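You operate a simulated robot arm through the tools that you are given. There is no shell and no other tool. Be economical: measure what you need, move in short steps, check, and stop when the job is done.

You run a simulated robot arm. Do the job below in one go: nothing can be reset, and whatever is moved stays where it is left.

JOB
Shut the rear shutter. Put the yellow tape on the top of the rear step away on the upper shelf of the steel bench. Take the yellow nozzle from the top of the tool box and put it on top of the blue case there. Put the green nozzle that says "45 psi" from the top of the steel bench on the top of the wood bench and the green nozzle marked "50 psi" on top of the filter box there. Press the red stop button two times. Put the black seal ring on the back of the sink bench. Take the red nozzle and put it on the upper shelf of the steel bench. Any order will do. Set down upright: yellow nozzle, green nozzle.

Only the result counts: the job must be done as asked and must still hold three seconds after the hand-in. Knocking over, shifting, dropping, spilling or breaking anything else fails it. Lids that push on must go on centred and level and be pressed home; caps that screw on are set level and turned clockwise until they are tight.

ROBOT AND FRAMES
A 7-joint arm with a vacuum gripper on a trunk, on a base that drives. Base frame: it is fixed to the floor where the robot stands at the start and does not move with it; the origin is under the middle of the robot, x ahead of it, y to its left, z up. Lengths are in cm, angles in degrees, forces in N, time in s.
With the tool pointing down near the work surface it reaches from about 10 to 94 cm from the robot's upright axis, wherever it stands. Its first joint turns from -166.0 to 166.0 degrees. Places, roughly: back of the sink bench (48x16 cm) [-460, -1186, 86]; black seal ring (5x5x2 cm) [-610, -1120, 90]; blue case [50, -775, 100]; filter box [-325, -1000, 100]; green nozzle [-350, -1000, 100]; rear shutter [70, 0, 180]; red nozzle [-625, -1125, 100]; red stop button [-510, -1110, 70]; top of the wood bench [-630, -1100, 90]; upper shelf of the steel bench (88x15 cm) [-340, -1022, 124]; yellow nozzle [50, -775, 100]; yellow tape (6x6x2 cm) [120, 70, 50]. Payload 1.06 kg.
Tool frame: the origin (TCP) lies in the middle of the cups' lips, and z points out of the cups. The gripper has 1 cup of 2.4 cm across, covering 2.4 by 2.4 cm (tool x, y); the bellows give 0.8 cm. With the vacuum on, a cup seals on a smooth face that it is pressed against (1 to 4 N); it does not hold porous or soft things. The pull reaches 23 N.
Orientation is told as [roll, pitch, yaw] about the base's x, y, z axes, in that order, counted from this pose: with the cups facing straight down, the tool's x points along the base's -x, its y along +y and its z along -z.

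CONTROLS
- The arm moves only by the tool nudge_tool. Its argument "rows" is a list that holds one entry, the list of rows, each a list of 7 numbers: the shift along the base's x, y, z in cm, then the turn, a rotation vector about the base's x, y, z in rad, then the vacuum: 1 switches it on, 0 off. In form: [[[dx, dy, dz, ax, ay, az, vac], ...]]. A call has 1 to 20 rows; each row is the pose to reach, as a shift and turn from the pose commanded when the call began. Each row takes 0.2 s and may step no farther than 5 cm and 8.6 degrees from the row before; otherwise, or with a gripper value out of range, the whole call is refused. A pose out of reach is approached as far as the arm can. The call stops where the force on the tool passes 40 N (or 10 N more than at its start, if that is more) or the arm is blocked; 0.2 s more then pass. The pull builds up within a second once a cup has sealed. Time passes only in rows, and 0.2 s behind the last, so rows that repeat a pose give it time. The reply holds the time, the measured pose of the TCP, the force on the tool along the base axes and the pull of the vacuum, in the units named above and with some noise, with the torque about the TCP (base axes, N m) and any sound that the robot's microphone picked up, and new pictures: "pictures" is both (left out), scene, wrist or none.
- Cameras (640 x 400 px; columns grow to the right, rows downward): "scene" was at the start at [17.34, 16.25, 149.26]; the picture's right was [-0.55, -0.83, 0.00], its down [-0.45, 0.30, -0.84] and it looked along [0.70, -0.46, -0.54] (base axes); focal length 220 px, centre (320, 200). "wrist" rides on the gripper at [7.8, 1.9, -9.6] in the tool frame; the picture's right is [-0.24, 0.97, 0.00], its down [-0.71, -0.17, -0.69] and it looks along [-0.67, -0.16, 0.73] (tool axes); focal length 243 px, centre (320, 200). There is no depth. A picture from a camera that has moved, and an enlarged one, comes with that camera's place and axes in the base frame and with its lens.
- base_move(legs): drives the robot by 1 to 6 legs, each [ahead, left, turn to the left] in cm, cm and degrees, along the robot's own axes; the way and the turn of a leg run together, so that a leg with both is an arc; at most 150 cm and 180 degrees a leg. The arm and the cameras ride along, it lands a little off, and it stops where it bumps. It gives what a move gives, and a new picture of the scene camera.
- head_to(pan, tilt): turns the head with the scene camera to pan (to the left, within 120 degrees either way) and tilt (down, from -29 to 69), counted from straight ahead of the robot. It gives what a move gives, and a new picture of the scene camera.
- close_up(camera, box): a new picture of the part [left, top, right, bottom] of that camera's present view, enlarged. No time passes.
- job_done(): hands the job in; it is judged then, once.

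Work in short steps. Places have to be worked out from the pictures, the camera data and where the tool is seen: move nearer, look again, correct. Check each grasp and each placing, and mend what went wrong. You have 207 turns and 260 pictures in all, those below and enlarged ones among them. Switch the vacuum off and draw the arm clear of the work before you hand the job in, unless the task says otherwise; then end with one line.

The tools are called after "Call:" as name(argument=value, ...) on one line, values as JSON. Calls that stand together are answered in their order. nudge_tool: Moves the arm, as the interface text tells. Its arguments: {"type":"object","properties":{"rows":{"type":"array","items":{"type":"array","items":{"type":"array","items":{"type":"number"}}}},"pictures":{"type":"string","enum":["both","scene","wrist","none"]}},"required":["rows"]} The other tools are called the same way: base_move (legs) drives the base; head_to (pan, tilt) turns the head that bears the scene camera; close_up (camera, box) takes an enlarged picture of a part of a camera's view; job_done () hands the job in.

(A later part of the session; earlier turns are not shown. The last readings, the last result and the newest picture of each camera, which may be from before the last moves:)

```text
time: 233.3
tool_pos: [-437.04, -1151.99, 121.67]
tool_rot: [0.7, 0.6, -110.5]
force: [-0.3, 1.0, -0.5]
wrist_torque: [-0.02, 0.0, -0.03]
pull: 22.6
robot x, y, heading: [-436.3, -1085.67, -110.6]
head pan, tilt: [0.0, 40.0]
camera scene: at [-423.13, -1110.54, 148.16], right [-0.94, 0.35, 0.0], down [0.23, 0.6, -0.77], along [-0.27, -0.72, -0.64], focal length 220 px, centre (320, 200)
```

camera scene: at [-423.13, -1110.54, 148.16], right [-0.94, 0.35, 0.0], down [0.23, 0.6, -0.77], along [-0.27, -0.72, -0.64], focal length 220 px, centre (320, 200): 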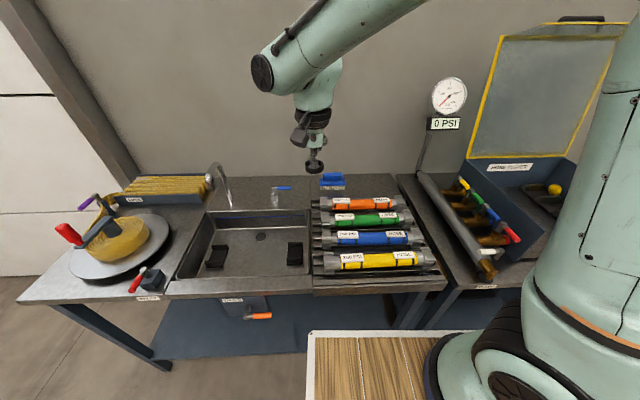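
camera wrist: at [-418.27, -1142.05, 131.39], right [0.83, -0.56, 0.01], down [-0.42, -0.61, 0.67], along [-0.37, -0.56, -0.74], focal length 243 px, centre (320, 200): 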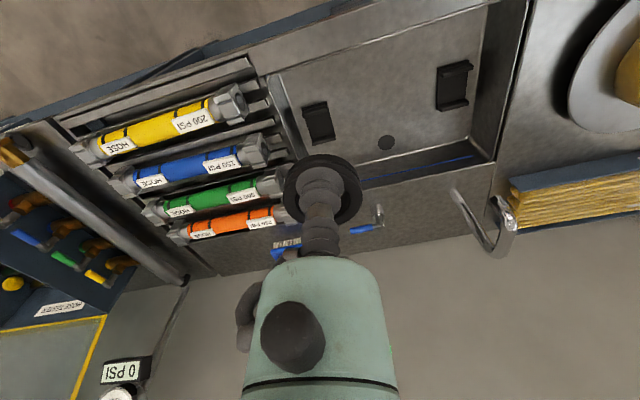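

Call:
nudge_tool(rows=[[[-3.5, -2.7, -0.5, 0, 0, 0, 1], [-7, -5.4, -1, 0, 0, 0, 1], [-10.5, -8.1, -1.5, 0, 0, 0, 1], [-14, -10.8, -2, 0, 0, 0, 1], [-17.5, -13.5, -3, 0, 0, 0, 1], [-21, -16.2, -4, 0, 0, 0, 1], [-24.5, -18.9, -5, 0, 0, 0, 1], [-28, -21.6, -6, 0, 0, 0, 1], [-31.5, -24.3, -8, 0, 0, 0, 1], [-35, -27, -10, 0, 0, 0, 1], [-38.3, -29, -12, 0, 0, 0, 1]]])

```text
time: 235.7
tool_pos: [-475.62, -1180.87, 110.02]
tool_rot: [0.7, 0.7, -110.5]
force: [-0.1, 0.7, 1.6]
wrist_torque: [-0.04, -0.01, -0.03]
pull: 22.6
robot x, y, heading: [-436.3, -1086.19, -110.7]
head pan, tilt: [0.0, 40.0]
camera scene: at [-423.07, -1110.46, 148.17], right [-0.94, 0.35, 0.0], down [0.23, 0.6, -0.77], along [-0.27, -0.72, -0.64], focal length 220 px, centre (320, 200)
camera wrist: at [-471.18, -1174.27, 119.57], right [0.83, -0.56, 0.01], down [-0.42, -0.61, 0.67], along [-0.37, -0.56, -0.74], focal length 243 px, centre (320, 200)
```

scene: 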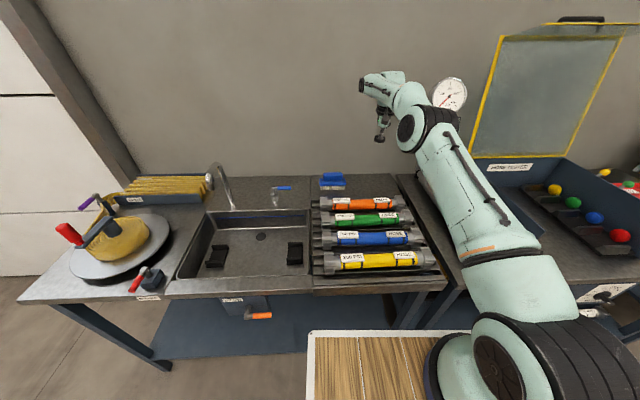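
wrist: 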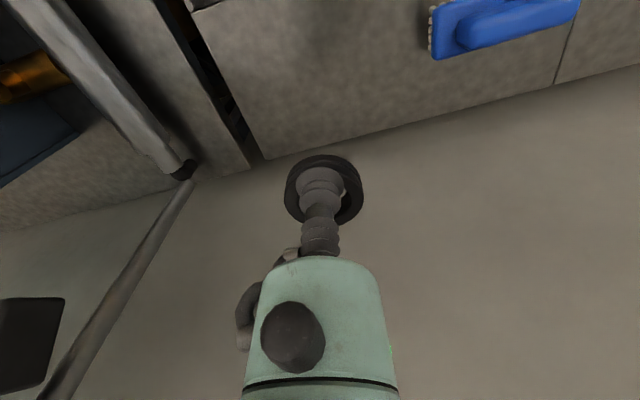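

The ring hangs over the free strip, about 10 cm from the back edge. I go 1.5 cm deeper and lower.

Call:
nudge_tool(rows=[[[-0.5, -1.4, -4, 0, 0, 0, 1], [-0.5, -1.4, -8, 0, 0, 0, 1], [-0.5, -1.4, -12, 0, 0, 0, 1], [-0.5, -1.4, -16, 0, 0, 0, 1], [-0.5, -1.4, -18.5, 0, 0, 0, 1]]], pictures="wrist")

```text
time: 236.9
tool_pos: [-475.84, -1182.22, 91.14]
tool_rot: [0.6, 0.6, -110.5]
force: [-0.4, -0.4, 0.9]
wrist_torque: [0.01, 0.0, 0.01]
pull: 22.9
robot x, y, heading: [-436.0, -1085.49, -110.4]
head pan, tilt: [0.0, 40.0]
camera wrist: at [-471.46, -1175.65, 100.7], right [0.83, -0.56, 0.01], down [-0.42, -0.61, 0.67], along [-0.37, -0.56, -0.74], focal length 243 px, centre (320, 200)
```

wrist: 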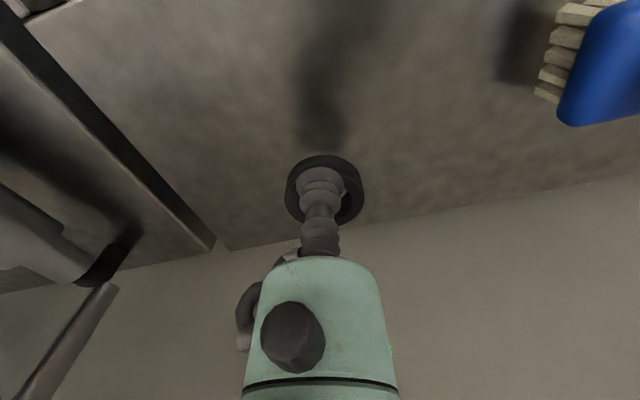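

Call:
nudge_tool(rows=[[[0, 0, -0.5, 0, 0, 0, 1], [0, 0, -1, 0, 0, 0, 1], [0, 0, -1.4, 0, 0, 0, 1], [0, 0, -1.8, 0, 0, 0, 1], [0, 0, -2.2, 0, 0, 0, 1], [0, 0, -2.6, 0, 0, 0, 1], [0, 0, -3, 0, 0, 0, 1], [0, 0, -3.4, 0, 0, 0, 1]]], pictures="wrist")

```text
time: 238.7
tool_pos: [-475.71, -1182.19, 87.78]
tool_rot: [0.6, 0.7, -110.6]
force: [0.1, 0.5, -0.9]
wrist_torque: [-0.04, -0.04, 0.0]
pull: 23.3
robot x, y, heading: [-436.01, -1085.81, -110.5]
head pan, tilt: [0.0, 40.0]
camera wrist: at [-471.43, -1175.61, 97.5], right [0.83, -0.56, 0.01], down [-0.42, -0.61, 0.67], along [-0.37, -0.56, -0.74], focal length 243 px, centre (320, 200)
```

wrist: 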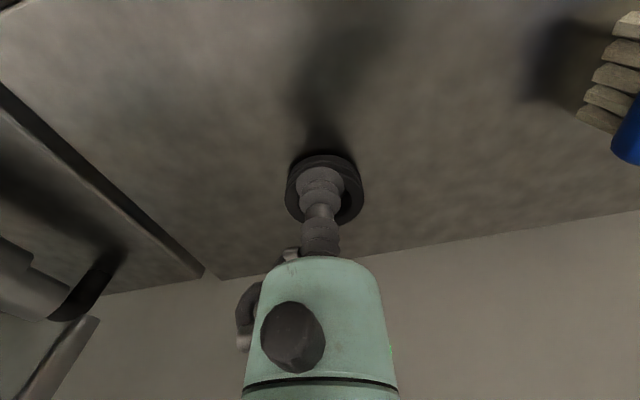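

Call:
nudge_tool(rows=[[[0, 0, -0.3, 0, 0, 0, 1], [0, 0, -0.6, 0, 0, 0, 1], [0, 0, -0.9, 0, 0, 0, 1], [0, 0, -1.2, 0, 0, 0, 1], [0, 0, -1.5, 0, 0, 0, 1], [0, 0, -1.7, 0, 0, 0, 1]]], pictures="none")

```text
time: 240.1
tool_pos: [-475.74, -1182.24, 86.64]
tool_rot: [0.7, 0.4, -110.6]
force: [2.3, 1.5, 39.1]
wrist_torque: [-0.16, 0.22, -0.01]
pull: 23.4
robot x, y, heading: [-435.99, -1085.79, -110.5]
head pan, tilt: [0.0, 40.0]
```

Firm contact (39 N). I ease off, release and lift.

Call:
nudge_tool(rows=[[[0, 0, 0.5, 0, 0, 0, 1], [0, 0, 0.6, 0, 0, 0, 0], [0, 0, 0.6, 0, 0, 0, 0], [0, 0, 0.8, 0, 0, 0, 0], [0, 0, 1.2, 0, 0, 0, 0], [0, 0, 2, 0, 0, 0, 0], [0, 0, 5, 0, 0, 0, 0], [0, 0, 9, 0, 0, 0, 0], [0, 0, 13, 0, 0, 0, 0], [0, 0, 17, 0, 0, 0, 0], [0, 0, 21, 0, 0, 0, 0], [0, 0, 25, 0, 0, 0, 0], [0, 0, 29, 0, 0, 0, 0]]])

```text
time: 242.9
tool_pos: [-475.49, -1181.14, 114.79]
tool_rot: [0.6, 0.9, -110.5]
force: [1.3, 0.7, -0.6]
wrist_torque: [0.02, 0.1, -0.01]
pull: 0.0
out of reach, approached as far as the arm can: row 12, 13
robot x, y, heading: [-436.08, -1086.2, -110.7]
head pan, tilt: [0.0, 40.0]
camera scene: at [-423.13, -1110.6, 148.15], right [-0.94, 0.35, 0.0], down [0.23, 0.6, -0.77], along [-0.27, -0.72, -0.64], focal length 220 px, centre (320, 200)
camera wrist: at [-471.17, -1174.56, 124.54], right [0.83, -0.56, 0.01], down [-0.42, -0.61, 0.67], along [-0.37, -0.56, -0.74], focal length 243 px, centre (320, 200)
```

scene: 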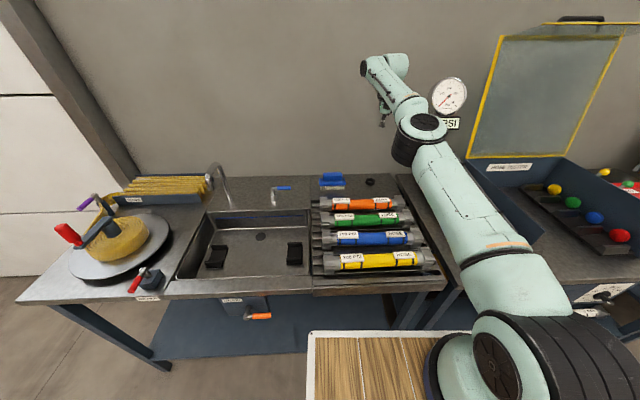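
wrist: 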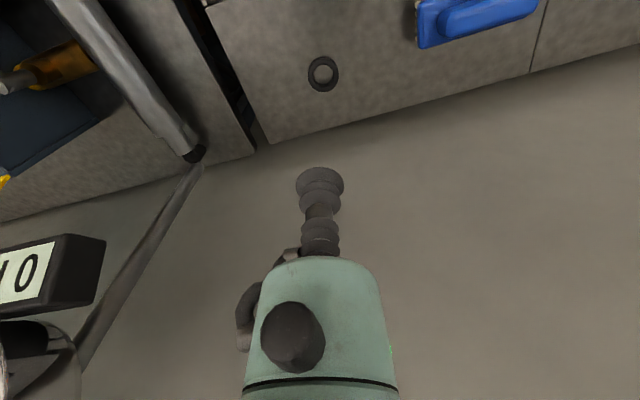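

The black ring lies on the back strip. Now I retract the arm, back off 35 cm and strafe right to face the stop button.

Call:
nudge_tool(rows=[[[3.5, 2.7, 0.5, 0, 0, 0, 0], [7, 5.4, 1, 0, 0, 0, 0], [10.5, 8.1, 1.5, 0, 0, 0, 0], [14, 10.8, 2, 0, 0, 0, 0], [17.5, 13.5, 3, 0, 0, 0, 0], [21, 16.2, 4, 0, 0, 0, 0], [24.5, 18.9, 5, 0, 0, 0, 0], [28, 21.6, 5, 0, 0, 0, 0], [31.5, 25, 5, 0, 0, 0, 0], [34, 29, 5, 0, 0, 0, 0], [35, 33, 5, 0, 0, 0, 0]]], pictures="none")

Call:
base_move(legs=[[-38, 0, 0], [0, -50, 0]])

```text
time: 245.3
tool_pos: [-447.72, -1179.88, 127.51]
tool_rot: [0.6, 0.8, -110.5]
force: [0.7, 0.0, -0.1]
wrist_torque: [0.01, 0.0, 0.01]
pull: 0.0
out of reach, approached as far as the arm can: row 1, 2, 3, 4, 5, 6, 7, 8, 9, 10, 11
robot x, y, heading: [-436.15, -1086.09, -110.5]
head pan, tilt: [0.0, 40.0]
```

```text
time: 250.2
tool_pos: [-481.53, -1126.38, 127.53]
tool_rot: [0.6, 0.8, -111.0]
force: [-0.7, 0.0, 0.4]
wrist_torque: [0.0, 0.01, -0.03]
pull: 0.1
robot x, y, heading: [-469.4, -1032.43, -110.6]
head pan, tilt: [0.0, 40.0]
camera scene: at [-456.36, -1057.15, 148.16], right [-0.93, 0.36, 0.0], down [0.23, 0.6, -0.77], along [-0.27, -0.72, -0.64], focal length 220 px, centre (320, 200)
```

scene: 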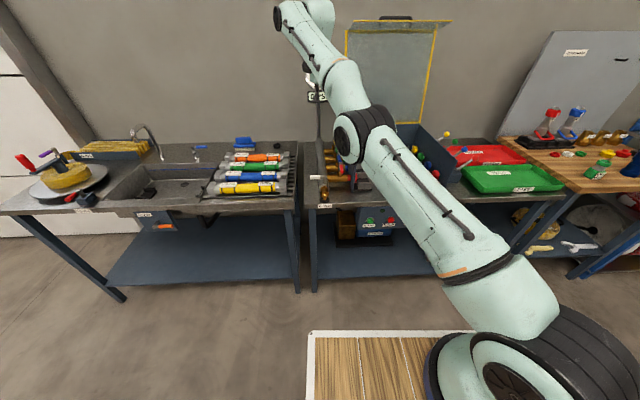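

The arm stayed extended; I pull it straight back toward the robot now.

Call:
nudge_tool(rows=[[[0.5, 4.5, 0, 0, 0, 0, 0], [1, 9, 0, 0, 0, 0, 0], [1.5, 13.5, 0, 0, 0, 0, 0], [2, 18, 0, 0, 0, 0, 0], [2.5, 22.5, 0, 0, 0, 0, 0], [3, 27, 0, 0, 0, 0, 0], [3.5, 31.5, 0, 0, 0, 0, 0], [4, 36, -1, 0, 0, 0, 0], [4.5, 40.5, -3, 0, 0, 0, 0]]], pictures="scene")

Call:
close_up(camera="scene", box=[300, 150, 460, 260])

```text
time: 252.2
tool_pos: [-475.75, -1124.23, 131.95]
tool_rot: [0.6, 0.9, -110.9]
force: [-0.7, 0.1, -0.8]
wrist_torque: [0.01, -0.01, 0.01]
pull: 0.1
out of reach, approached as far as the arm can: row 1, 2, 3, 4, 5, 6, 7, 8, 9
robot x, y, heading: [-469.27, -1032.56, -111.1]
head pan, tilt: [0.0, 40.0]
camera scene: at [-456.35, -1057.15, 148.16], right [-0.93, 0.36, 0.0], down [0.23, 0.6, -0.77], along [-0.27, -0.72, -0.64], focal length 220 px, centre (320, 200)
```

scene: 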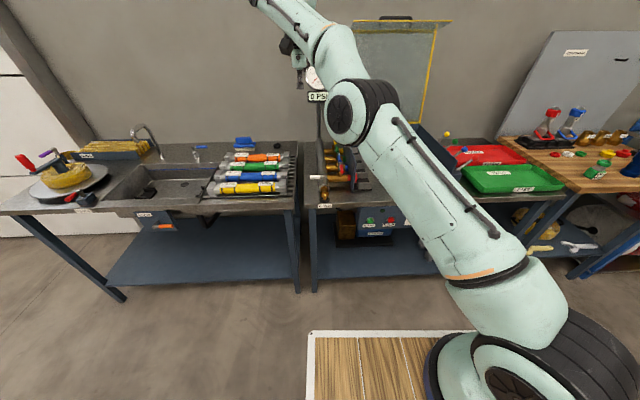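

```text
3.64 times, centred on (380, 205) of scene
camera zoom: at [-456.35, -1057.15, 148.16], right [-0.93, 0.36, 0.0], down [0.23, 0.6, -0.77], along [-0.27, -0.72, -0.64], focal length 800 px, centre (102, 182)
```

zoom: 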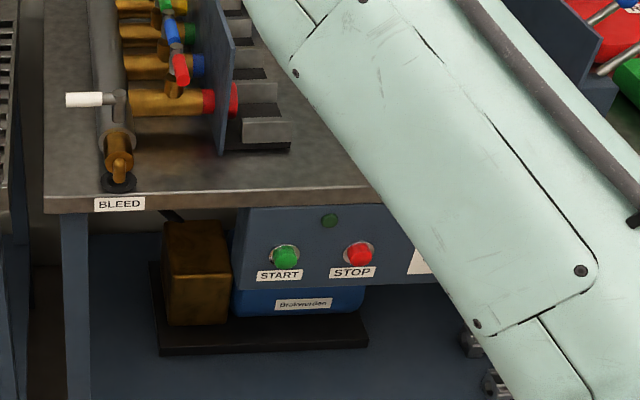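

The arm's inverse solution seems stuck near full stretch. I try lowering and moving back in a small combined motion.

Call:
nudge_tool(rows=[[[0, 1, -2, 0, 0, 0, 0], [0, 2, -4, 0, 0, 0, 0], [0, 3, -6, 0, 0, 0, 0], [0, 4, -8, 0, 0, 0, 0], [0, 5, -10, 0, 0, 0, 0]]], pictures="scene")

```text
time: 253.4
tool_pos: [-476.55, -1120.39, 120.44]
tool_rot: [0.6, 0.8, -111.0]
force: [0.1, -0.7, -0.2]
wrist_torque: [-0.01, 0.01, 0.0]
pull: 0.1
robot x, y, heading: [-469.28, -1032.56, -110.8]
head pan, tilt: [0.0, 40.0]
camera scene: at [-456.35, -1057.15, 148.16], right [-0.93, 0.36, 0.0], down [0.23, 0.6, -0.77], along [-0.27, -0.72, -0.64], focal length 220 px, centre (320, 200)
```

scene: 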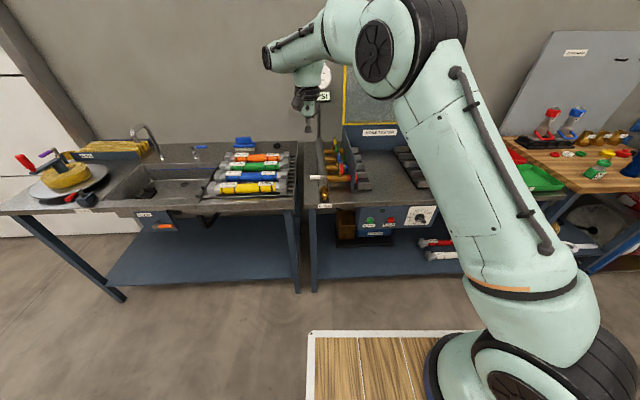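

That freed it. I continue retracting.

Call:
nudge_tool(rows=[[[0.3, 4, 0, 0, 0, 0, 0], [0.6, 8, 0, 0, 0, 0, 0], [0.9, 12, 0, 0, 0, 0, 0], [0, 16, 0, 0, 0, 0, 0], [-2, 20, 0, 0, 0, 0, 0], [-4, 24, 0, 0, 0, 0, 0], [-6, 28, 0, 0, 0, 0, 0], [-8, 30, 0, 0, 0, 0, 0]]], pictures="scene")

Call:
close_up(camera="scene", box=[320, 180, 460, 270])

```text
time: 255.2
tool_pos: [-484.56, -1090.54, 120.15]
tool_rot: [0.6, 0.9, -110.8]
force: [1.3, -0.3, -0.4]
wrist_torque: [0.04, 0.01, 0.03]
pull: 0.2
robot x, y, heading: [-469.24, -1032.55, -111.0]
head pan, tilt: [0.0, 40.0]
camera scene: at [-456.33, -1057.18, 148.15], right [-0.93, 0.36, 0.0], down [0.23, 0.6, -0.77], along [-0.27, -0.72, -0.64], focal length 220 px, centre (320, 200)
```

scene: 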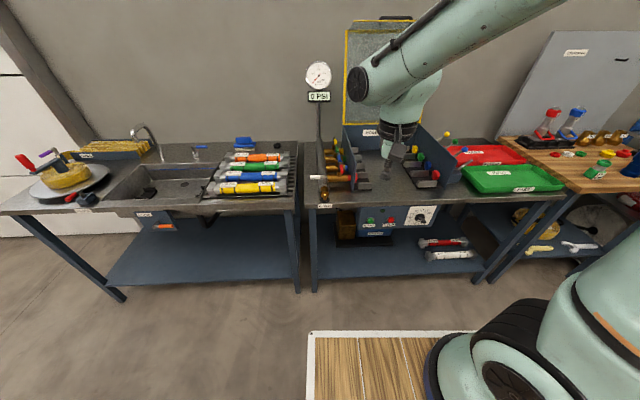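

```text
4.44 times, centred on (390, 225) of scene
camera zoom: at [-456.33, -1057.18, 148.15], right [-0.93, 0.36, 0.0], down [0.23, 0.6, -0.77], along [-0.27, -0.72, -0.64], focal length 977 px, centre (9, 89)
```

zoom: 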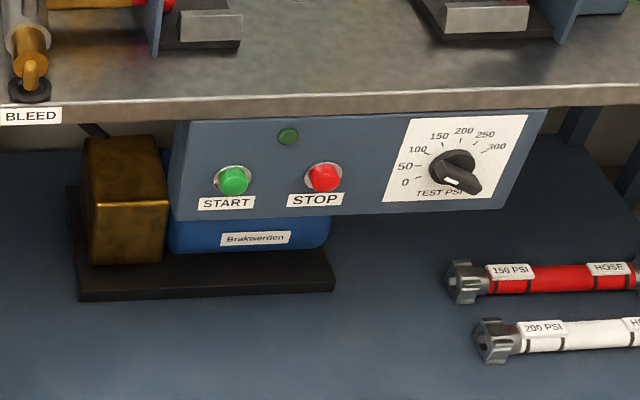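

Stop button triangulates to (-515.1, -1115.8, 72.2), recessed about 6 cm under the bench edge. I tilt the tool about 70° forward while lowering to a point in front of it.

Call:
nudge_tool(rows=[[[-1.5, 0, -3.5, -0.09, 0.031, 0, 0], [-3, 0, -7, -0.18, 0.063, 0, 0], [-4.5, 0, -10.5, -0.27, 0.094, 0, 0], [-6, 0, -14, -0.36, 0.126, 0, 0], [-7.5, 0, -17.5, -0.45, 0.157, 0, 0], [-9, 0, -21, -0.54, 0.188, 0, 0], [-10.5, 0, -24.5, -0.63, 0.22, 0, 0], [-12, 0, -28, -0.72, 0.251, 0, 0], [-13.5, 0, -31.5, -0.81, 0.283, 0, 0], [-15, 0, -35, -0.9, 0.314, 0, 0], [-16.5, 0, -38, -0.99, 0.346, 0, 0], [-18, 0, -40, -1.08, 0.377, 0, 0], [-19.5, 0, -41.5, -1.153, 0.403, 0, 0], [-20, 0, -42.5, -1.153, 0.403, 0, 0]]])

```text
time: 258.2
tool_pos: [-504.46, -1090.56, 77.69]
tool_rot: [5.0, -69.1, -113.8]
force: [0.6, 0.0, 0.4]
wrist_torque: [0.0, 0.06, -0.03]
pull: 0.2
out of reach, approached as far as the arm can: row 8, 9
robot x, y, heading: [-469.47, -1032.66, -110.8]
head pan, tilt: [0.0, 40.0]
camera scene: at [-456.37, -1057.14, 148.16], right [-0.93, 0.36, 0.0], down [0.23, 0.6, -0.77], along [-0.27, -0.72, -0.64], focal length 220 px, centre (320, 200)
camera wrist: at [-498.72, -1080.14, 73.76], right [0.88, -0.4, 0.25], down [-0.06, 0.43, 0.9], along [-0.46, -0.81, 0.36], focal length 243 px, centre (320, 200)
```

scene: 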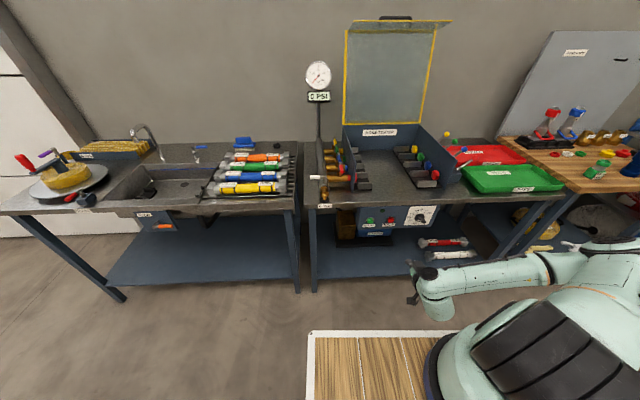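
wrist: 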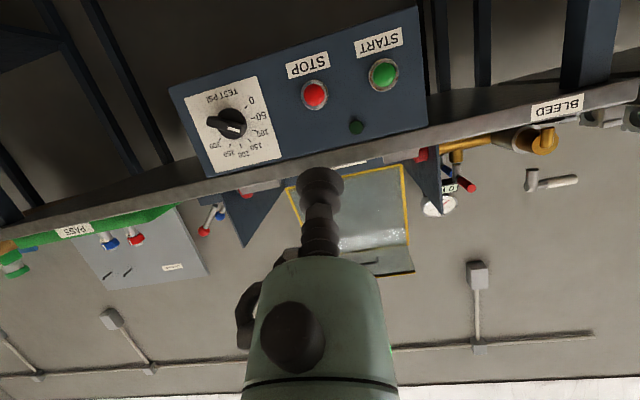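

The button is confirmed at (-515.2, -1116, 72.4). I approach to about 3 cm in front of it.

Call:
nudge_tool(rows=[[[-1.7, -4, -0.7, 0, 0, 0, 0], [-3.4, -8, -1.4, 0, 0, 0, 0], [-5.1, -12, -2.1, 0, 0, 0, 0], [-6.8, -16, -2.8, 0, 0, 0, 0], [-8.4, -19.5, -3.4, 0, 0, 0, 0], [-9.6, -22.3, -4, 0, 0, 0, 0]]], pictures="wrist")

```text
time: 259.6
tool_pos: [-514.17, -1112.97, 73.59]
tool_rot: [5.0, -69.0, -113.9]
force: [0.3, 0.1, 0.0]
wrist_torque: [0.0, -0.01, 0.04]
pull: 0.0
robot x, y, heading: [-469.21, -1032.31, -111.0]
head pan, tilt: [0.0, 40.0]
camera wrist: at [-508.41, -1102.5, 69.67], right [0.88, -0.4, 0.25], down [-0.06, 0.43, 0.9], along [-0.47, -0.81, 0.36], focal length 243 px, centre (320, 200)
```

wrist: 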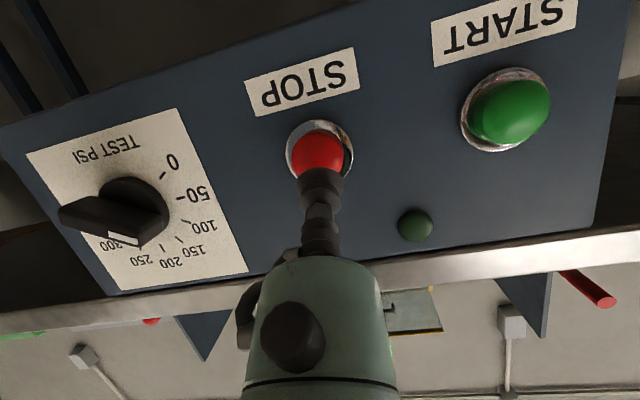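

Call:
nudge_tool(rows=[[[-0.5, -1.2, -0.7, 0, 0, 0, 0], [-0.8, -2, -1.1, 0, 0, 0, 0], [-0.9, -2.3, -1.2, 0, 0, 0, 0], [-1.0, -2.6, -1.2, 0, 0, 0, 0], [-1.1, -2.9, -1.2, 0, 0, 0, 0], [-1.2, -3.2, -1.2, 0, 0, 0, 0], [-1.3, -3.5, -1.2, 0, 0, 0, 0], [-1.4, -3.8, -1.2, 0, 0, 0, 0]]], pictures="wrist")

```text
time: 261.3
tool_pos: [-514.97, -1115.82, 72.2]
tool_rot: [5.3, -68.5, -114.3]
force: [13.0, 28.0, 24.3]
wrist_torque: [-0.69, 0.14, -0.12]
pull: 0.2
robot x, y, heading: [-469.41, -1032.42, -111.0]
head pan, tilt: [0.0, 40.0]
heard: click
stopped in row 8: the force on the tool passed its limit at 43 N (the readings are from after the stop); the commanded pose is now the measured one
camera wrist: at [-509.3, -1105.22, 68.46], right [0.88, -0.4, 0.25], down [-0.06, 0.43, 0.9], along [-0.47, -0.81, 0.35], focal length 243 px, centre (320, 200)
```

wrist: 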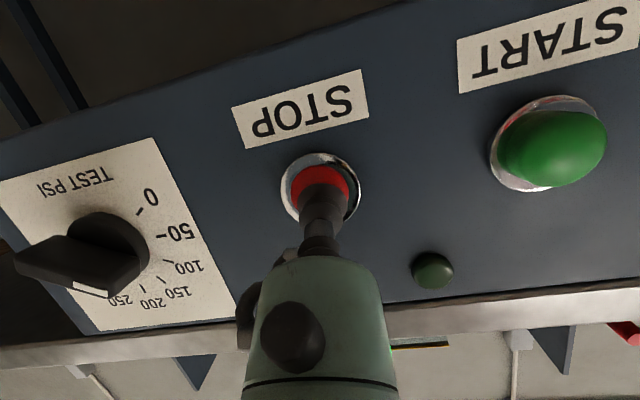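

One click heard. I back off fully (first release), then press a second time.

Call:
nudge_tool(rows=[[[0.3, 0.9, 0, 0, 0, 0, 0], [0.7, 1.9, 0, 0, 0, 0, 0], [1, 2.9, 0, 0, 0, 0, 0], [1, 2.9, 0, 0, 0, 0, 0], [1, 2.9, 0, 0, 0, 0, 0]]], pictures="none")

Call:
nudge_tool(rows=[[[-0.5, -1.5, 0, 0, 0, 0, 0], [-0.7, -2, 0, 0, 0, 0, 0], [-0.8, -2.3, 0, 0, 0, 0, 0], [-0.9, -2.6, 0, 0, 0, 0, 0], [-1.0, -2.9, 0, 0, 0, 0, 0], [-1.1, -3.2, 0, 0, 0, 0, 0], [-1.2, -3.5, 0, 0, 0, 0, 0]]], pictures="none")

```text
time: 262.5
tool_pos: [-514.13, -1113.37, 72.11]
tool_rot: [5.1, -68.7, -114.1]
force: [-0.2, 0.7, -0.5]
wrist_torque: [0.01, 0.01, -0.04]
pull: 0.0
robot x, y, heading: [-469.18, -1032.17, -111.1]
head pan, tilt: [0.0, 40.0]
```

```text
time: 263.8
tool_pos: [-514.99, -1115.44, 71.49]
tool_rot: [5.4, -67.7, -114.2]
force: [6.2, 18.8, -9.9]
wrist_torque: [-0.51, 0.17, 0.02]
pull: 0.0
robot x, y, heading: [-468.99, -1032.68, -110.9]
head pan, tilt: [0.0, 40.0]
heard: click
stopped in row 6: the force on the tool passed its limit at 42 N (the readings are from after the stop); the commanded pose is now the measured one
```

Second click heard. I withdraw straight back and return the tool to vertical.

Call:
nudge_tool(rows=[[[0.5, 1.5, 0, 0, 0, 0, 0], [1.7, 5, 0.5, 0, 0, 0, 0], [3.2, 9.3, 1.2, 0, 0, 0, 0], [4.8, 13.8, 2, 0, 0, 0, 0], [6.4, 18, 3, 0, 0, 0, 0], [8, 22, 4.5, 0, 0, 0, 0], [9.5, 25, 6, 0, 0, 0, 0]]], pictures="none")

Call:
nudge_tool(rows=[[[1.5, 0, 2, 0.09, -0.031, 0, 0], [3, 0, 4, 0.18, -0.063, 0, 0], [4.5, 0, 7, 0.27, -0.094, 0, 0], [6, 0, 10.5, 0.36, -0.126, 0, 0], [7.5, 0, 14, 0.45, -0.157, 0, 0], [9, 0, 17.5, 0.54, -0.188, 0, 0], [10.5, 0, 21, 0.63, -0.22, 0, 0], [12, 0, 24.5, 0.72, -0.251, 0, 0], [13.5, 0, 28, 0.81, -0.283, 0, 0], [15, 0, 31.5, 0.9, -0.314, 0, 0], [16.5, 0, 35, 0.99, -0.346, 0, 0], [18, 0, 38, 1.08, -0.377, 0, 0], [19, 0, 41, 1.13, -0.397, 0, 0]]], pictures="both")

```text
time: 265.4
tool_pos: [-505.74, -1090.91, 77.94]
tool_rot: [5.1, -68.3, -114.2]
force: [-0.9, 0.0, 0.8]
wrist_torque: [0.04, -0.02, -0.01]
pull: 0.0
robot x, y, heading: [-469.1, -1032.16, -111.2]
head pan, tilt: [0.0, 40.0]
```

```text
time: 268.1
tool_pos: [-486.9, -1090.84, 118.96]
tool_rot: [0.7, 0.4, -111.3]
force: [0.9, 0.0, 0.3]
wrist_torque: [-0.03, -0.04, 0.04]
pull: 0.1
out of reach, approached as far as the arm can: row 8
robot x, y, heading: [-468.82, -1032.62, -111.1]
head pan, tilt: [0.0, 40.0]
camera scene: at [-456.38, -1057.11, 148.16], right [-0.93, 0.36, 0.0], down [0.23, 0.6, -0.77], along [-0.27, -0.72, -0.64], focal length 220 px, centre (320, 200)
camera wrist: at [-482.55, -1084.26, 128.63], right [0.82, -0.57, 0.01], down [-0.43, -0.6, 0.68], along [-0.38, -0.56, -0.74], focal length 243 px, centre (320, 200)
```

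scene: 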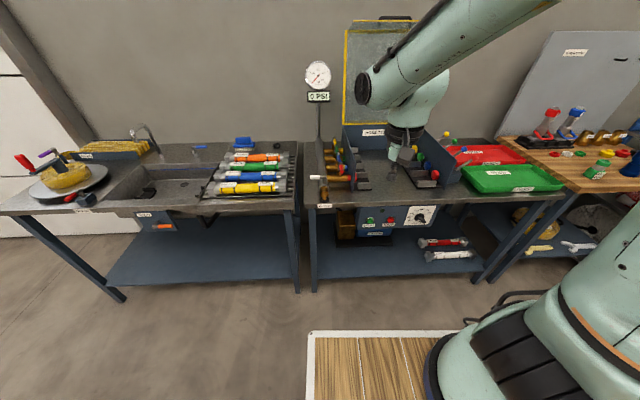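
wrist: 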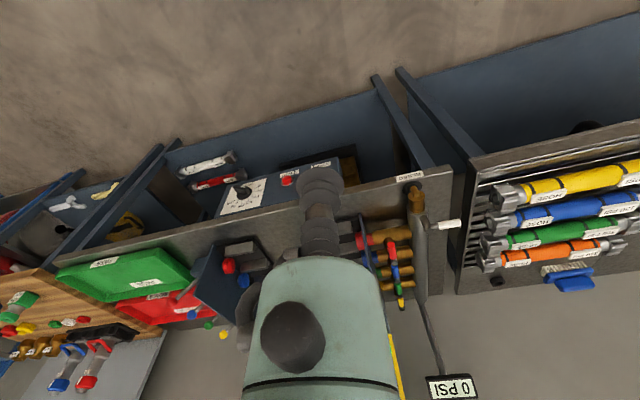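

Both presses are done. Next the red JET nozzle at about (-621, -1129.5): I strafe right 95 cm, trim the heading and go ahead 33 cm.

Call:
base_move(legs=[[0, -97, 0], [0, 0, 2], [35, 0, 0]])

Call:
head_to(pan=-10, tilt=45)

```text
time: 275.4
tool_pos: [-584.4, -1091.04, 119.02]
tool_rot: [0.6, 0.3, -108.6]
force: [-0.2, 0.4, -0.6]
wrist_torque: [-0.01, 0.01, 0.02]
pull: 0.0
robot x, y, heading: [-569.69, -1032.1, -107.9]
head pan, tilt: [0.0, 40.0]
camera scene: at [-555.54, -1055.74, 148.16], right [-0.95, 0.31, 0.0], down [0.2, 0.61, -0.77], along [-0.24, -0.73, -0.64], focal length 220 px, centre (320, 200)
```

scene: 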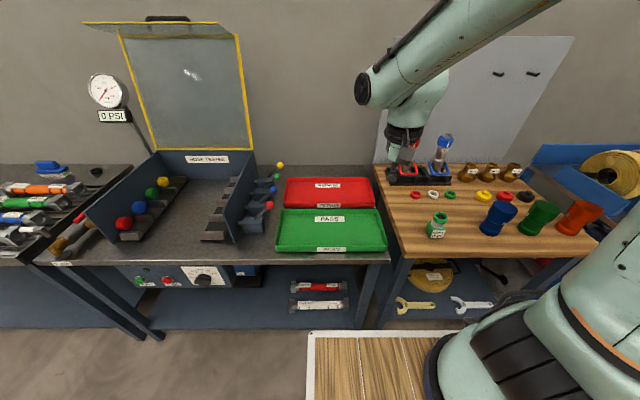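

```text
time: 276.1
tool_pos: [-584.44, -1090.96, 119.06]
tool_rot: [0.8, 0.2, -108.6]
force: [-0.5, 0.1, -0.1]
wrist_torque: [-0.03, 0.0, 0.02]
pull: 0.0
robot x, y, heading: [-569.54, -1031.83, -108.2]
head pan, tilt: [-10.0, 45.0]
camera scene: at [-556.72, -1054.82, 147.44], right [-0.88, 0.47, 0.0], down [0.33, 0.62, -0.71], along [-0.33, -0.62, -0.71], focal length 220 px, centre (320, 200)
```

scene: 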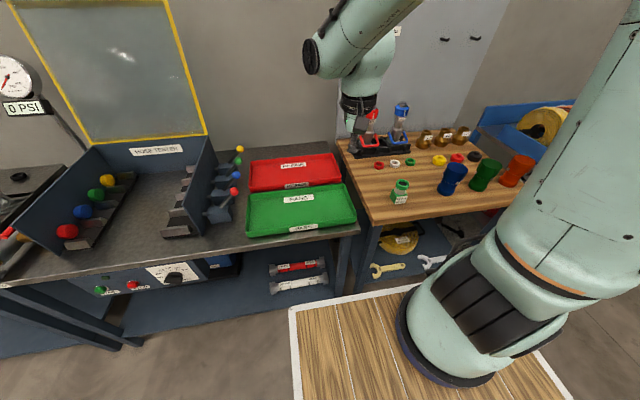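

Gap to the bench is about 20 cm; I go ahead 12 cm and look at the JET nozzle from above.

Call:
base_move(legs=[[12, 0, 0]])

Call:
nudge_tool(rows=[[[-2, -1.5, 1, 0, 0, 0, 0], [-5, -3, 2, 0, 0, 0, 0], [-8, -4.5, 3, 0, 0, 0, 0], [-11, -6, 4, 0, 0, 0, 0], [-14, -7.5, 4, 0, 0, 0, 0], [-17, -9, 4, 0, 0, 0, 0], [-20, -10, 4, 0, 0, 0, 0]]])

```text
time: 277.3
tool_pos: [-588.42, -1102.32, 118.97]
tool_rot: [0.7, 0.3, -108.6]
force: [0.6, -0.5, -0.1]
wrist_torque: [0.01, 0.0, 0.01]
pull: 0.1
robot x, y, heading: [-573.42, -1043.45, -108.3]
head pan, tilt: [-10.0, 45.0]
camera scene: at [-560.57, -1066.33, 147.43], right [-0.88, 0.48, 0.0], down [0.34, 0.62, -0.71], along [-0.34, -0.62, -0.71], focal length 220 px, centre (320, 200)
```

scene: 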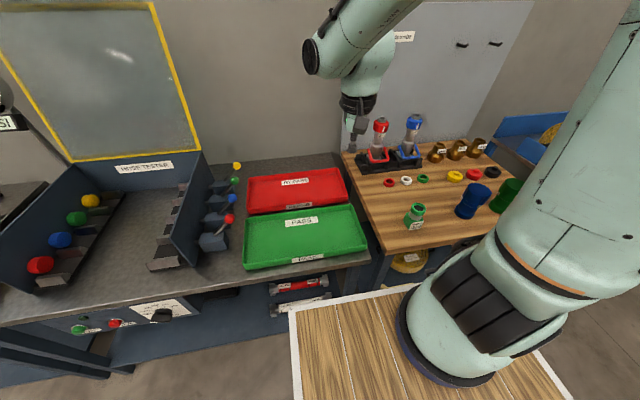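

```text
time: 278.9
tool_pos: [-608.32, -1112.26, 123.24]
tool_rot: [0.8, 0.3, -108.6]
force: [-0.7, 0.4, -0.4]
wrist_torque: [-0.03, 0.02, -0.01]
pull: 0.1
robot x, y, heading: [-573.39, -1042.89, -108.4]
head pan, tilt: [-10.0, 45.0]
camera scene: at [-560.53, -1066.29, 147.44], right [-0.88, 0.48, 0.0], down [0.34, 0.62, -0.71], along [-0.34, -0.62, -0.71], focal length 220 px, centre (320, 200)
camera wrist: at [-604.29, -1105.53, 132.74], right [0.85, -0.53, 0.01], down [-0.4, -0.62, 0.68], along [-0.35, -0.58, -0.73], focal length 243 px, centre (320, 200)
```

scene: 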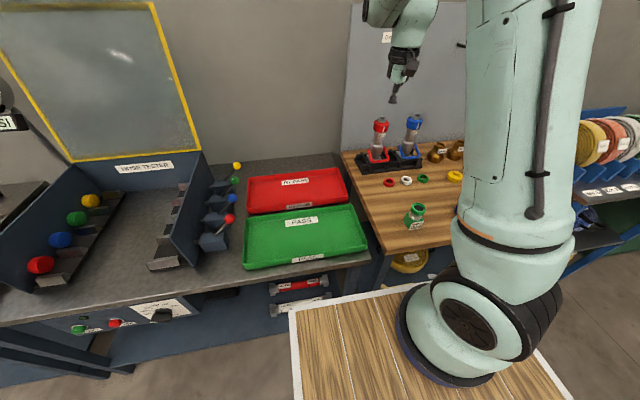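
wrist: 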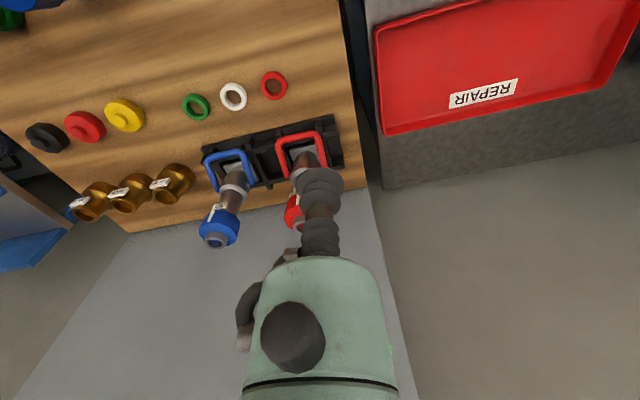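

Call:
close_up(camera="scene", box=[340, 90, 450, 200])

Call:
close_up(camera="wrist", box=[180, 110, 360, 260])

```text
3.64 times, centred on (395, 145) of scene
camera zoom: at [-560.53, -1066.29, 147.44], right [-0.88, 0.48, 0.0], down [0.34, 0.62, -0.71], along [-0.34, -0.62, -0.71], focal length 800 px, centre (47, 400)
```

zoom: 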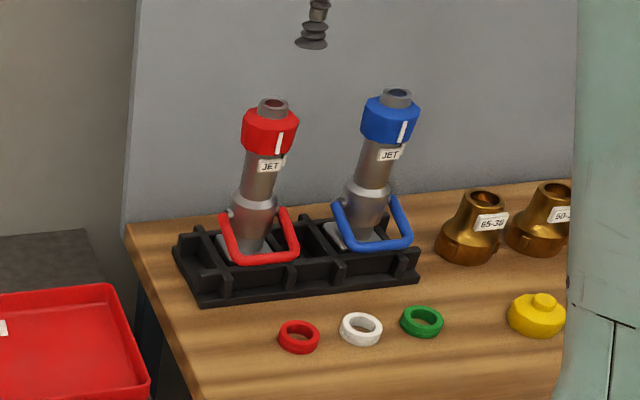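

```text
2.67 times, centred on (270, 185) of wrist
camera zoom: at [-604.29, -1105.53, 132.74], right [0.85, -0.53, 0.01], down [-0.4, -0.62, 0.68], along [-0.35, -0.58, -0.73], focal length 647 px, centre (453, 240)
```

zoom: 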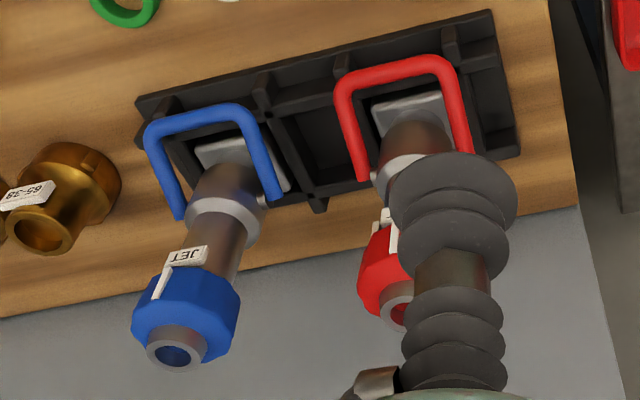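

The red nozzle's tip triangulates to (-620.5, -1126.5, 109.6), about 3.5 cm wide. I move above it at z≈117 and check.

Call:
nudge_tool(rows=[[[-3, -3.5, 0, 0, 0, 0, 0], [-6, -7, 0, 0, 0, 0, 0], [-9, -10.5, 0, 0, 0, 0, 0], [-12.2, -14.2, 0, 0, 0, 0, 0], [-12.2, -14.2, -3, 0, 0, 0, 0], [-12.2, -14.2, -6, 0, 0, 0, 0]]])

Call:
close_up(camera="wrist", box=[240, 50, 400, 200])

Call:
close_up(camera="scene", box=[340, 90, 450, 200])

```text
time: 280.3
tool_pos: [-620.76, -1126.67, 117.16]
tool_rot: [0.6, 0.3, -108.6]
force: [0.0, 0.5, 0.4]
wrist_torque: [-0.02, 0.01, 0.03]
pull: 0.1
robot x, y, heading: [-573.67, -1042.9, -108.4]
head pan, tilt: [-10.0, 45.0]
camera scene: at [-560.57, -1066.31, 147.44], right [-0.88, 0.48, 0.0], down [0.34, 0.62, -0.71], along [-0.34, -0.62, -0.71], focal length 220 px, centre (320, 200)
camera wrist: at [-616.72, -1119.78, 126.6], right [0.85, -0.53, 0.01], down [-0.4, -0.62, 0.68], along [-0.36, -0.58, -0.73], focal length 243 px, centre (320, 200)
```

scene: 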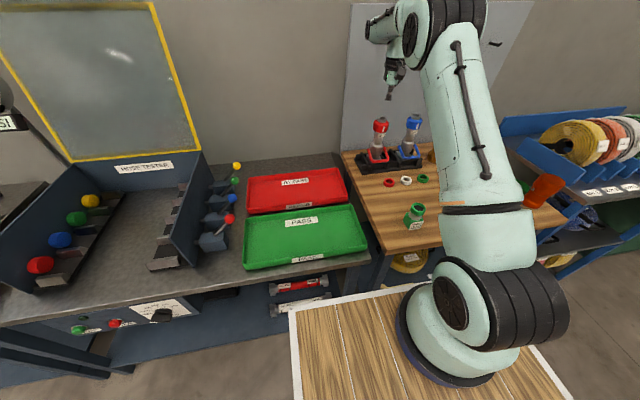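
wrist: 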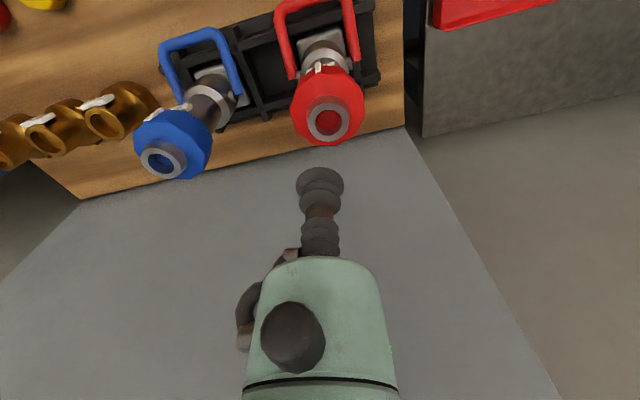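

```text
2.67 times, centred on (320, 125) of wrist
camera zoom: at [-616.72, -1119.78, 126.6], right [0.85, -0.53, 0.01], down [-0.4, -0.62, 0.68], along [-0.36, -0.58, -0.73], focal length 647 px, centre (320, 400)
```

zoom: 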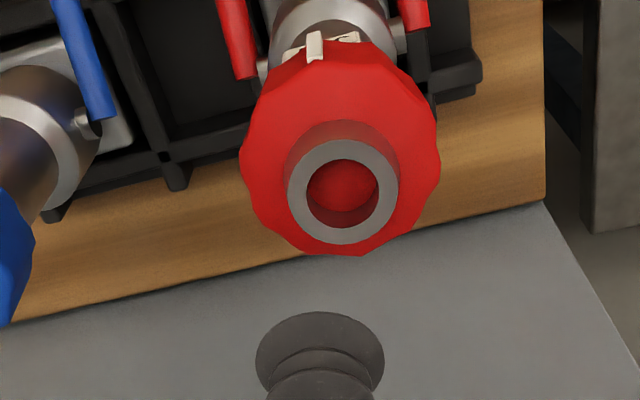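

```text
3.64 times, centred on (395, 145) of scene
camera zoom: at [-560.57, -1066.31, 147.44], right [-0.88, 0.48, 0.0], down [0.34, 0.62, -0.71], along [-0.34, -0.62, -0.71], focal length 800 px, centre (47, 400)
```

zoom: 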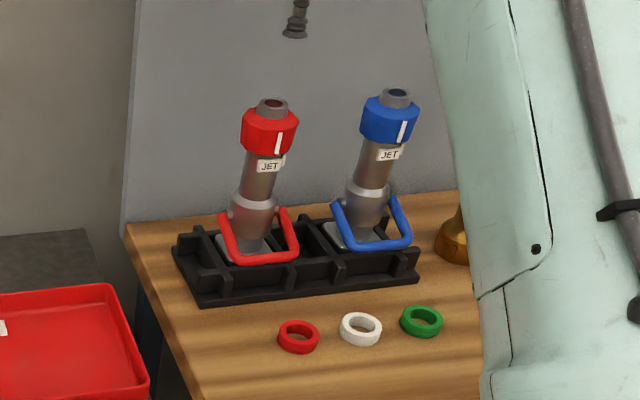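

The tip is right below, at (-620.4, -1126.7). I lower with the vacuum on.

Call:
nudge_tool(rows=[[[0.3, 0, -3, 0, 0, 0, 0], [0.3, 0, -5.5, 0, 0, 0, 1], [0.3, 0, -6.4, 0, 0, 0, 1], [0.3, 0, -6.9, 0, 0, 0, 1], [0.3, 0, -7.3, 0, 0, 0, 1], [0.3, 0, -7.6, 0, 0, 0, 1], [0.3, 0, -7.9, 0, 0, 0, 1], [0.3, 0, -8.2, 0, 0, 0, 1]]], pictures="wrist")

Call:
close_up(camera="wrist", box=[240, 120, 400, 250])

```text
time: 282.1
tool_pos: [-620.45, -1126.65, 109.15]
tool_rot: [0.6, -0.1, -108.6]
force: [-7.1, -3.3, 36.4]
wrist_torque: [0.03, -0.02, 0.02]
pull: 22.4
robot x, y, heading: [-573.4, -1043.19, -108.4]
head pan, tilt: [-10.0, 45.0]
camera wrist: at [-616.19, -1119.71, 118.66], right [0.85, -0.53, 0.01], down [-0.4, -0.61, 0.68], along [-0.36, -0.58, -0.73], focal length 243 px, centre (320, 200)
```

wrist: 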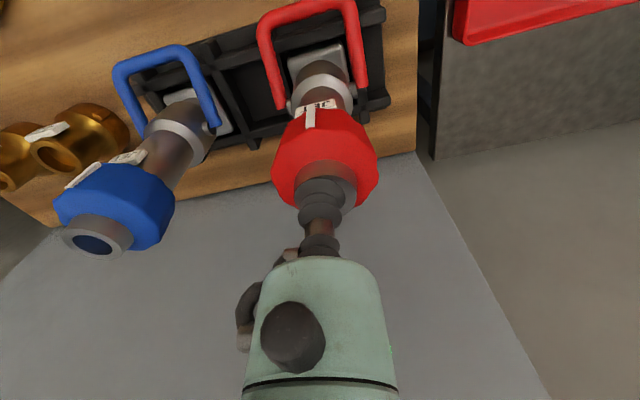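

```text
3.08 times, centred on (320, 185) of wrist
camera zoom: at [-616.19, -1119.71, 118.66], right [0.85, -0.53, 0.01], down [-0.4, -0.61, 0.68], along [-0.36, -0.58, -0.73], focal length 746 px, centre (320, 246)
```

zoom: 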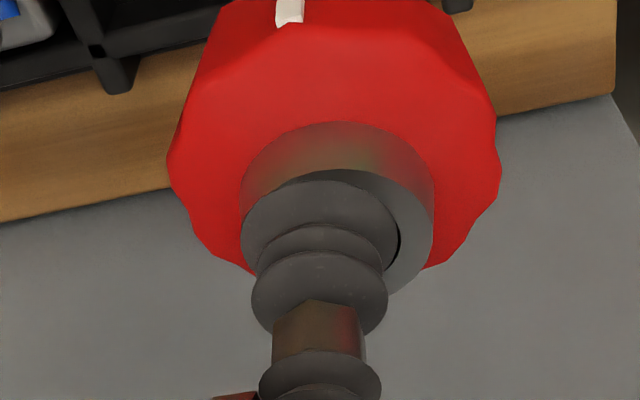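

Sealed (22.4 N). I lift straight up out of the cradle.

Call:
nudge_tool(rows=[[[0, 0, 0.5, 0, 0, 0, 1], [0, 0, 1.5, 0, 0, 0, 1], [0, 0, 3, 0, 0, 0, 1], [0, 0, 5, 0, 0, 0, 1], [0, 0, 7, 0, 0, 0, 1], [0, 0, 9, 0, 0, 0, 1], [0, 0, 11, 0, 0, 0, 1], [0, 0, 13, 0, 0, 0, 1], [0, 0, 15, 0, 0, 0, 1]]])

Call:
close_up(camera="scene", box=[320, 40, 480, 200])

```text
time: 284.1
tool_pos: [-620.41, -1126.71, 123.57]
tool_rot: [0.8, 0.3, -108.6]
force: [-0.6, -0.3, -6.4]
wrist_torque: [0.04, 0.0, -0.01]
pull: 22.8
robot x, y, heading: [-573.53, -1043.44, -108.5]
head pan, tilt: [-10.0, 45.0]
camera scene: at [-560.59, -1066.36, 147.43], right [-0.88, 0.48, 0.0], down [0.34, 0.62, -0.71], along [-0.34, -0.62, -0.71], focal length 220 px, centre (320, 200)
camera wrist: at [-616.21, -1119.91, 133.24], right [0.85, -0.53, 0.01], down [-0.4, -0.62, 0.68], along [-0.35, -0.58, -0.73], focal length 243 px, centre (320, 200)
```

scene: 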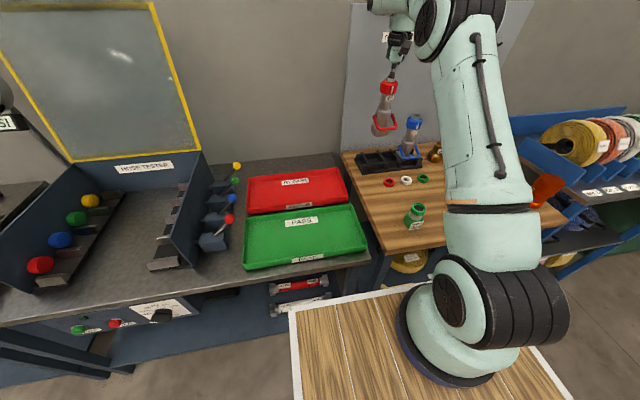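
wrist: 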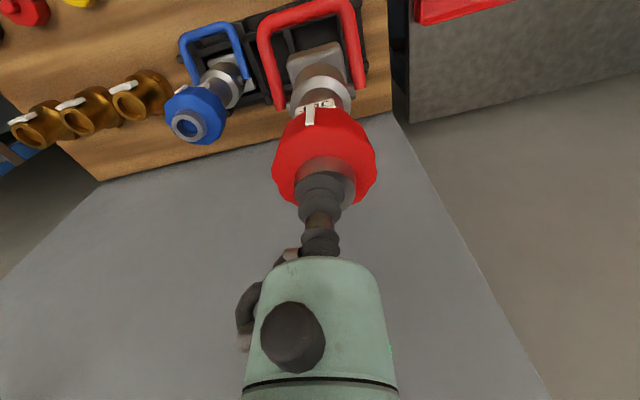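

```text
2.50 times, centred on (400, 120) of scene
camera zoom: at [-560.59, -1066.36, 147.43], right [-0.88, 0.48, 0.0], down [0.34, 0.62, -0.71], along [-0.34, -0.62, -0.71], focal length 550 px, centre (120, 400)
```

zoom: 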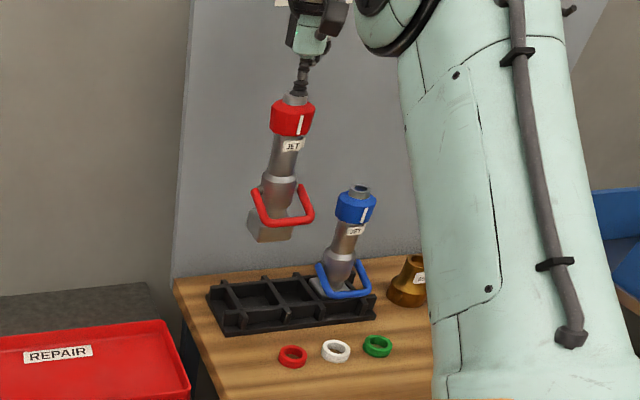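

The red nozzle is free of the cradle (about 19 cm long, 0.65 kg). The shelf is better reached from behind the steel bench with my right side toward it. I retract the arm, then back away and turn.

Call:
nudge_tool(rows=[[[1, 2, 1.5, 0, 0, 0, 1], [3, 5.5, 2, 0, 0, 0, 1], [5, 9, 2, 0, 0, 0, 1], [7, 12.5, 2, 0, 0, 0, 1], [9, 16, 2, 0, 0, 0, 1], [11, 19.5, 2, 0, 0, 0, 1], [13, 23, 2, 0, 0, 0, 1], [15, 26.5, 2, 0, 0, 0, 1], [17, 30, 2, 0, 0, 0, 1], [19, 33.5, 2, 0, 0, 0, 1]]], pictures="none")

Call:
base_move(legs=[[-65, 0, 0], [0, 0, -91]])

Call:
head_to(pan=-90, tilt=25)

```text
time: 286.3
tool_pos: [-601.42, -1093.33, 125.71]
tool_rot: [0.7, 0.4, -108.6]
force: [-0.2, -0.6, -5.9]
wrist_torque: [0.02, 0.0, 0.0]
pull: 22.7
robot x, y, heading: [-573.05, -1042.95, -108.6]
head pan, tilt: [-10.0, 45.0]
```

```text
time: 293.8
tool_pos: [-602.68, -952.93, 125.81]
tool_rot: [0.7, 0.2, 160.7]
force: [0.7, 0.4, -6.0]
wrist_torque: [0.03, -0.02, 0.01]
pull: 22.8
robot x, y, heading: [-553.13, -981.45, 161.2]
head pan, tilt: [-10.0, 45.0]
camera scene: at [-576.58, -993.93, 147.44], right [0.49, 0.87, 0.0], down [0.62, -0.34, -0.71], along [-0.62, 0.34, -0.71], focal length 220 px, centre (320, 200)
```

scene: 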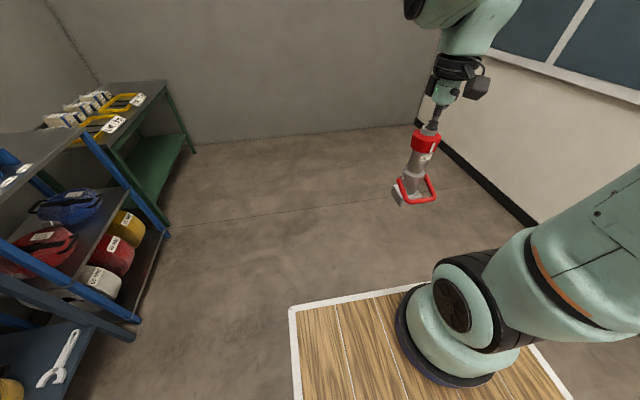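

```text
time: 295.3
tool_pos: [-602.62, -952.92, 125.78]
tool_rot: [0.8, 0.3, 160.6]
force: [-0.3, 0.5, -6.9]
wrist_torque: [0.02, 0.0, 0.0]
pull: 23.2
robot x, y, heading: [-553.19, -981.28, 161.0]
head pan, tilt: [-90.0, 25.0]
camera scene: at [-566.46, -989.19, 150.49], right [0.94, -0.33, 0.0], down [-0.14, -0.4, -0.91], along [0.3, 0.86, -0.42], focal length 220 px, centre (320, 200)
```

scene: 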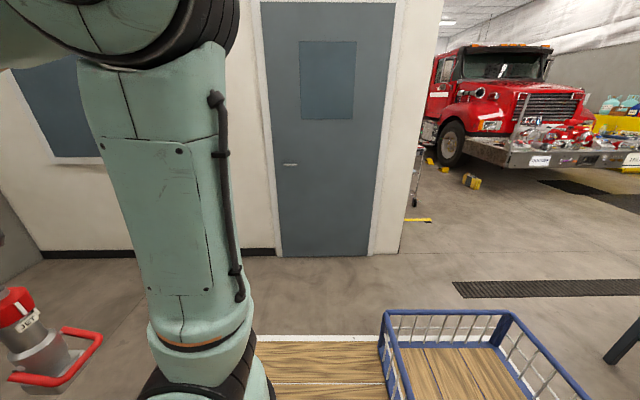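

I can go: strafe left 40 cm into the lane behind the steel bench, then back up 140 cm and check on the right.

Call:
base_move(legs=[[0, 40, 0], [-140, 0, 0]])

```text
time: 304.5
tool_pos: [-481.86, -1037.76, 125.64]
tool_rot: [0.8, 0.3, 159.3]
force: [0.4, 0.3, -6.7]
wrist_torque: [0.07, 0.0, -0.03]
pull: 22.9
robot x, y, heading: [-433.03, -1067.24, 159.7]
head pan, tilt: [-90.0, 25.0]
camera scene: at [-446.49, -1074.88, 150.49], right [0.94, -0.35, 0.0], down [-0.15, -0.4, -0.91], along [0.32, 0.85, -0.42], focal length 220 px, centre (320, 200)
```

scene: 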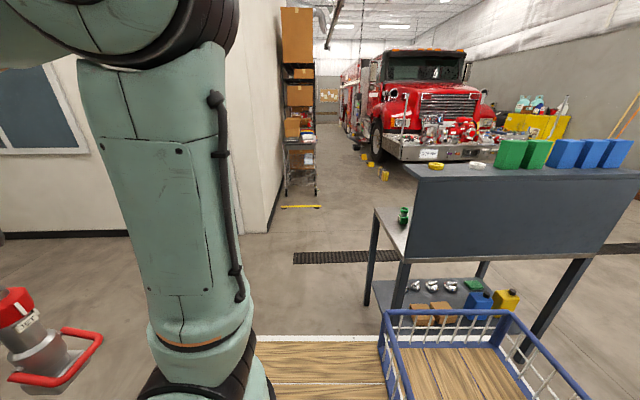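

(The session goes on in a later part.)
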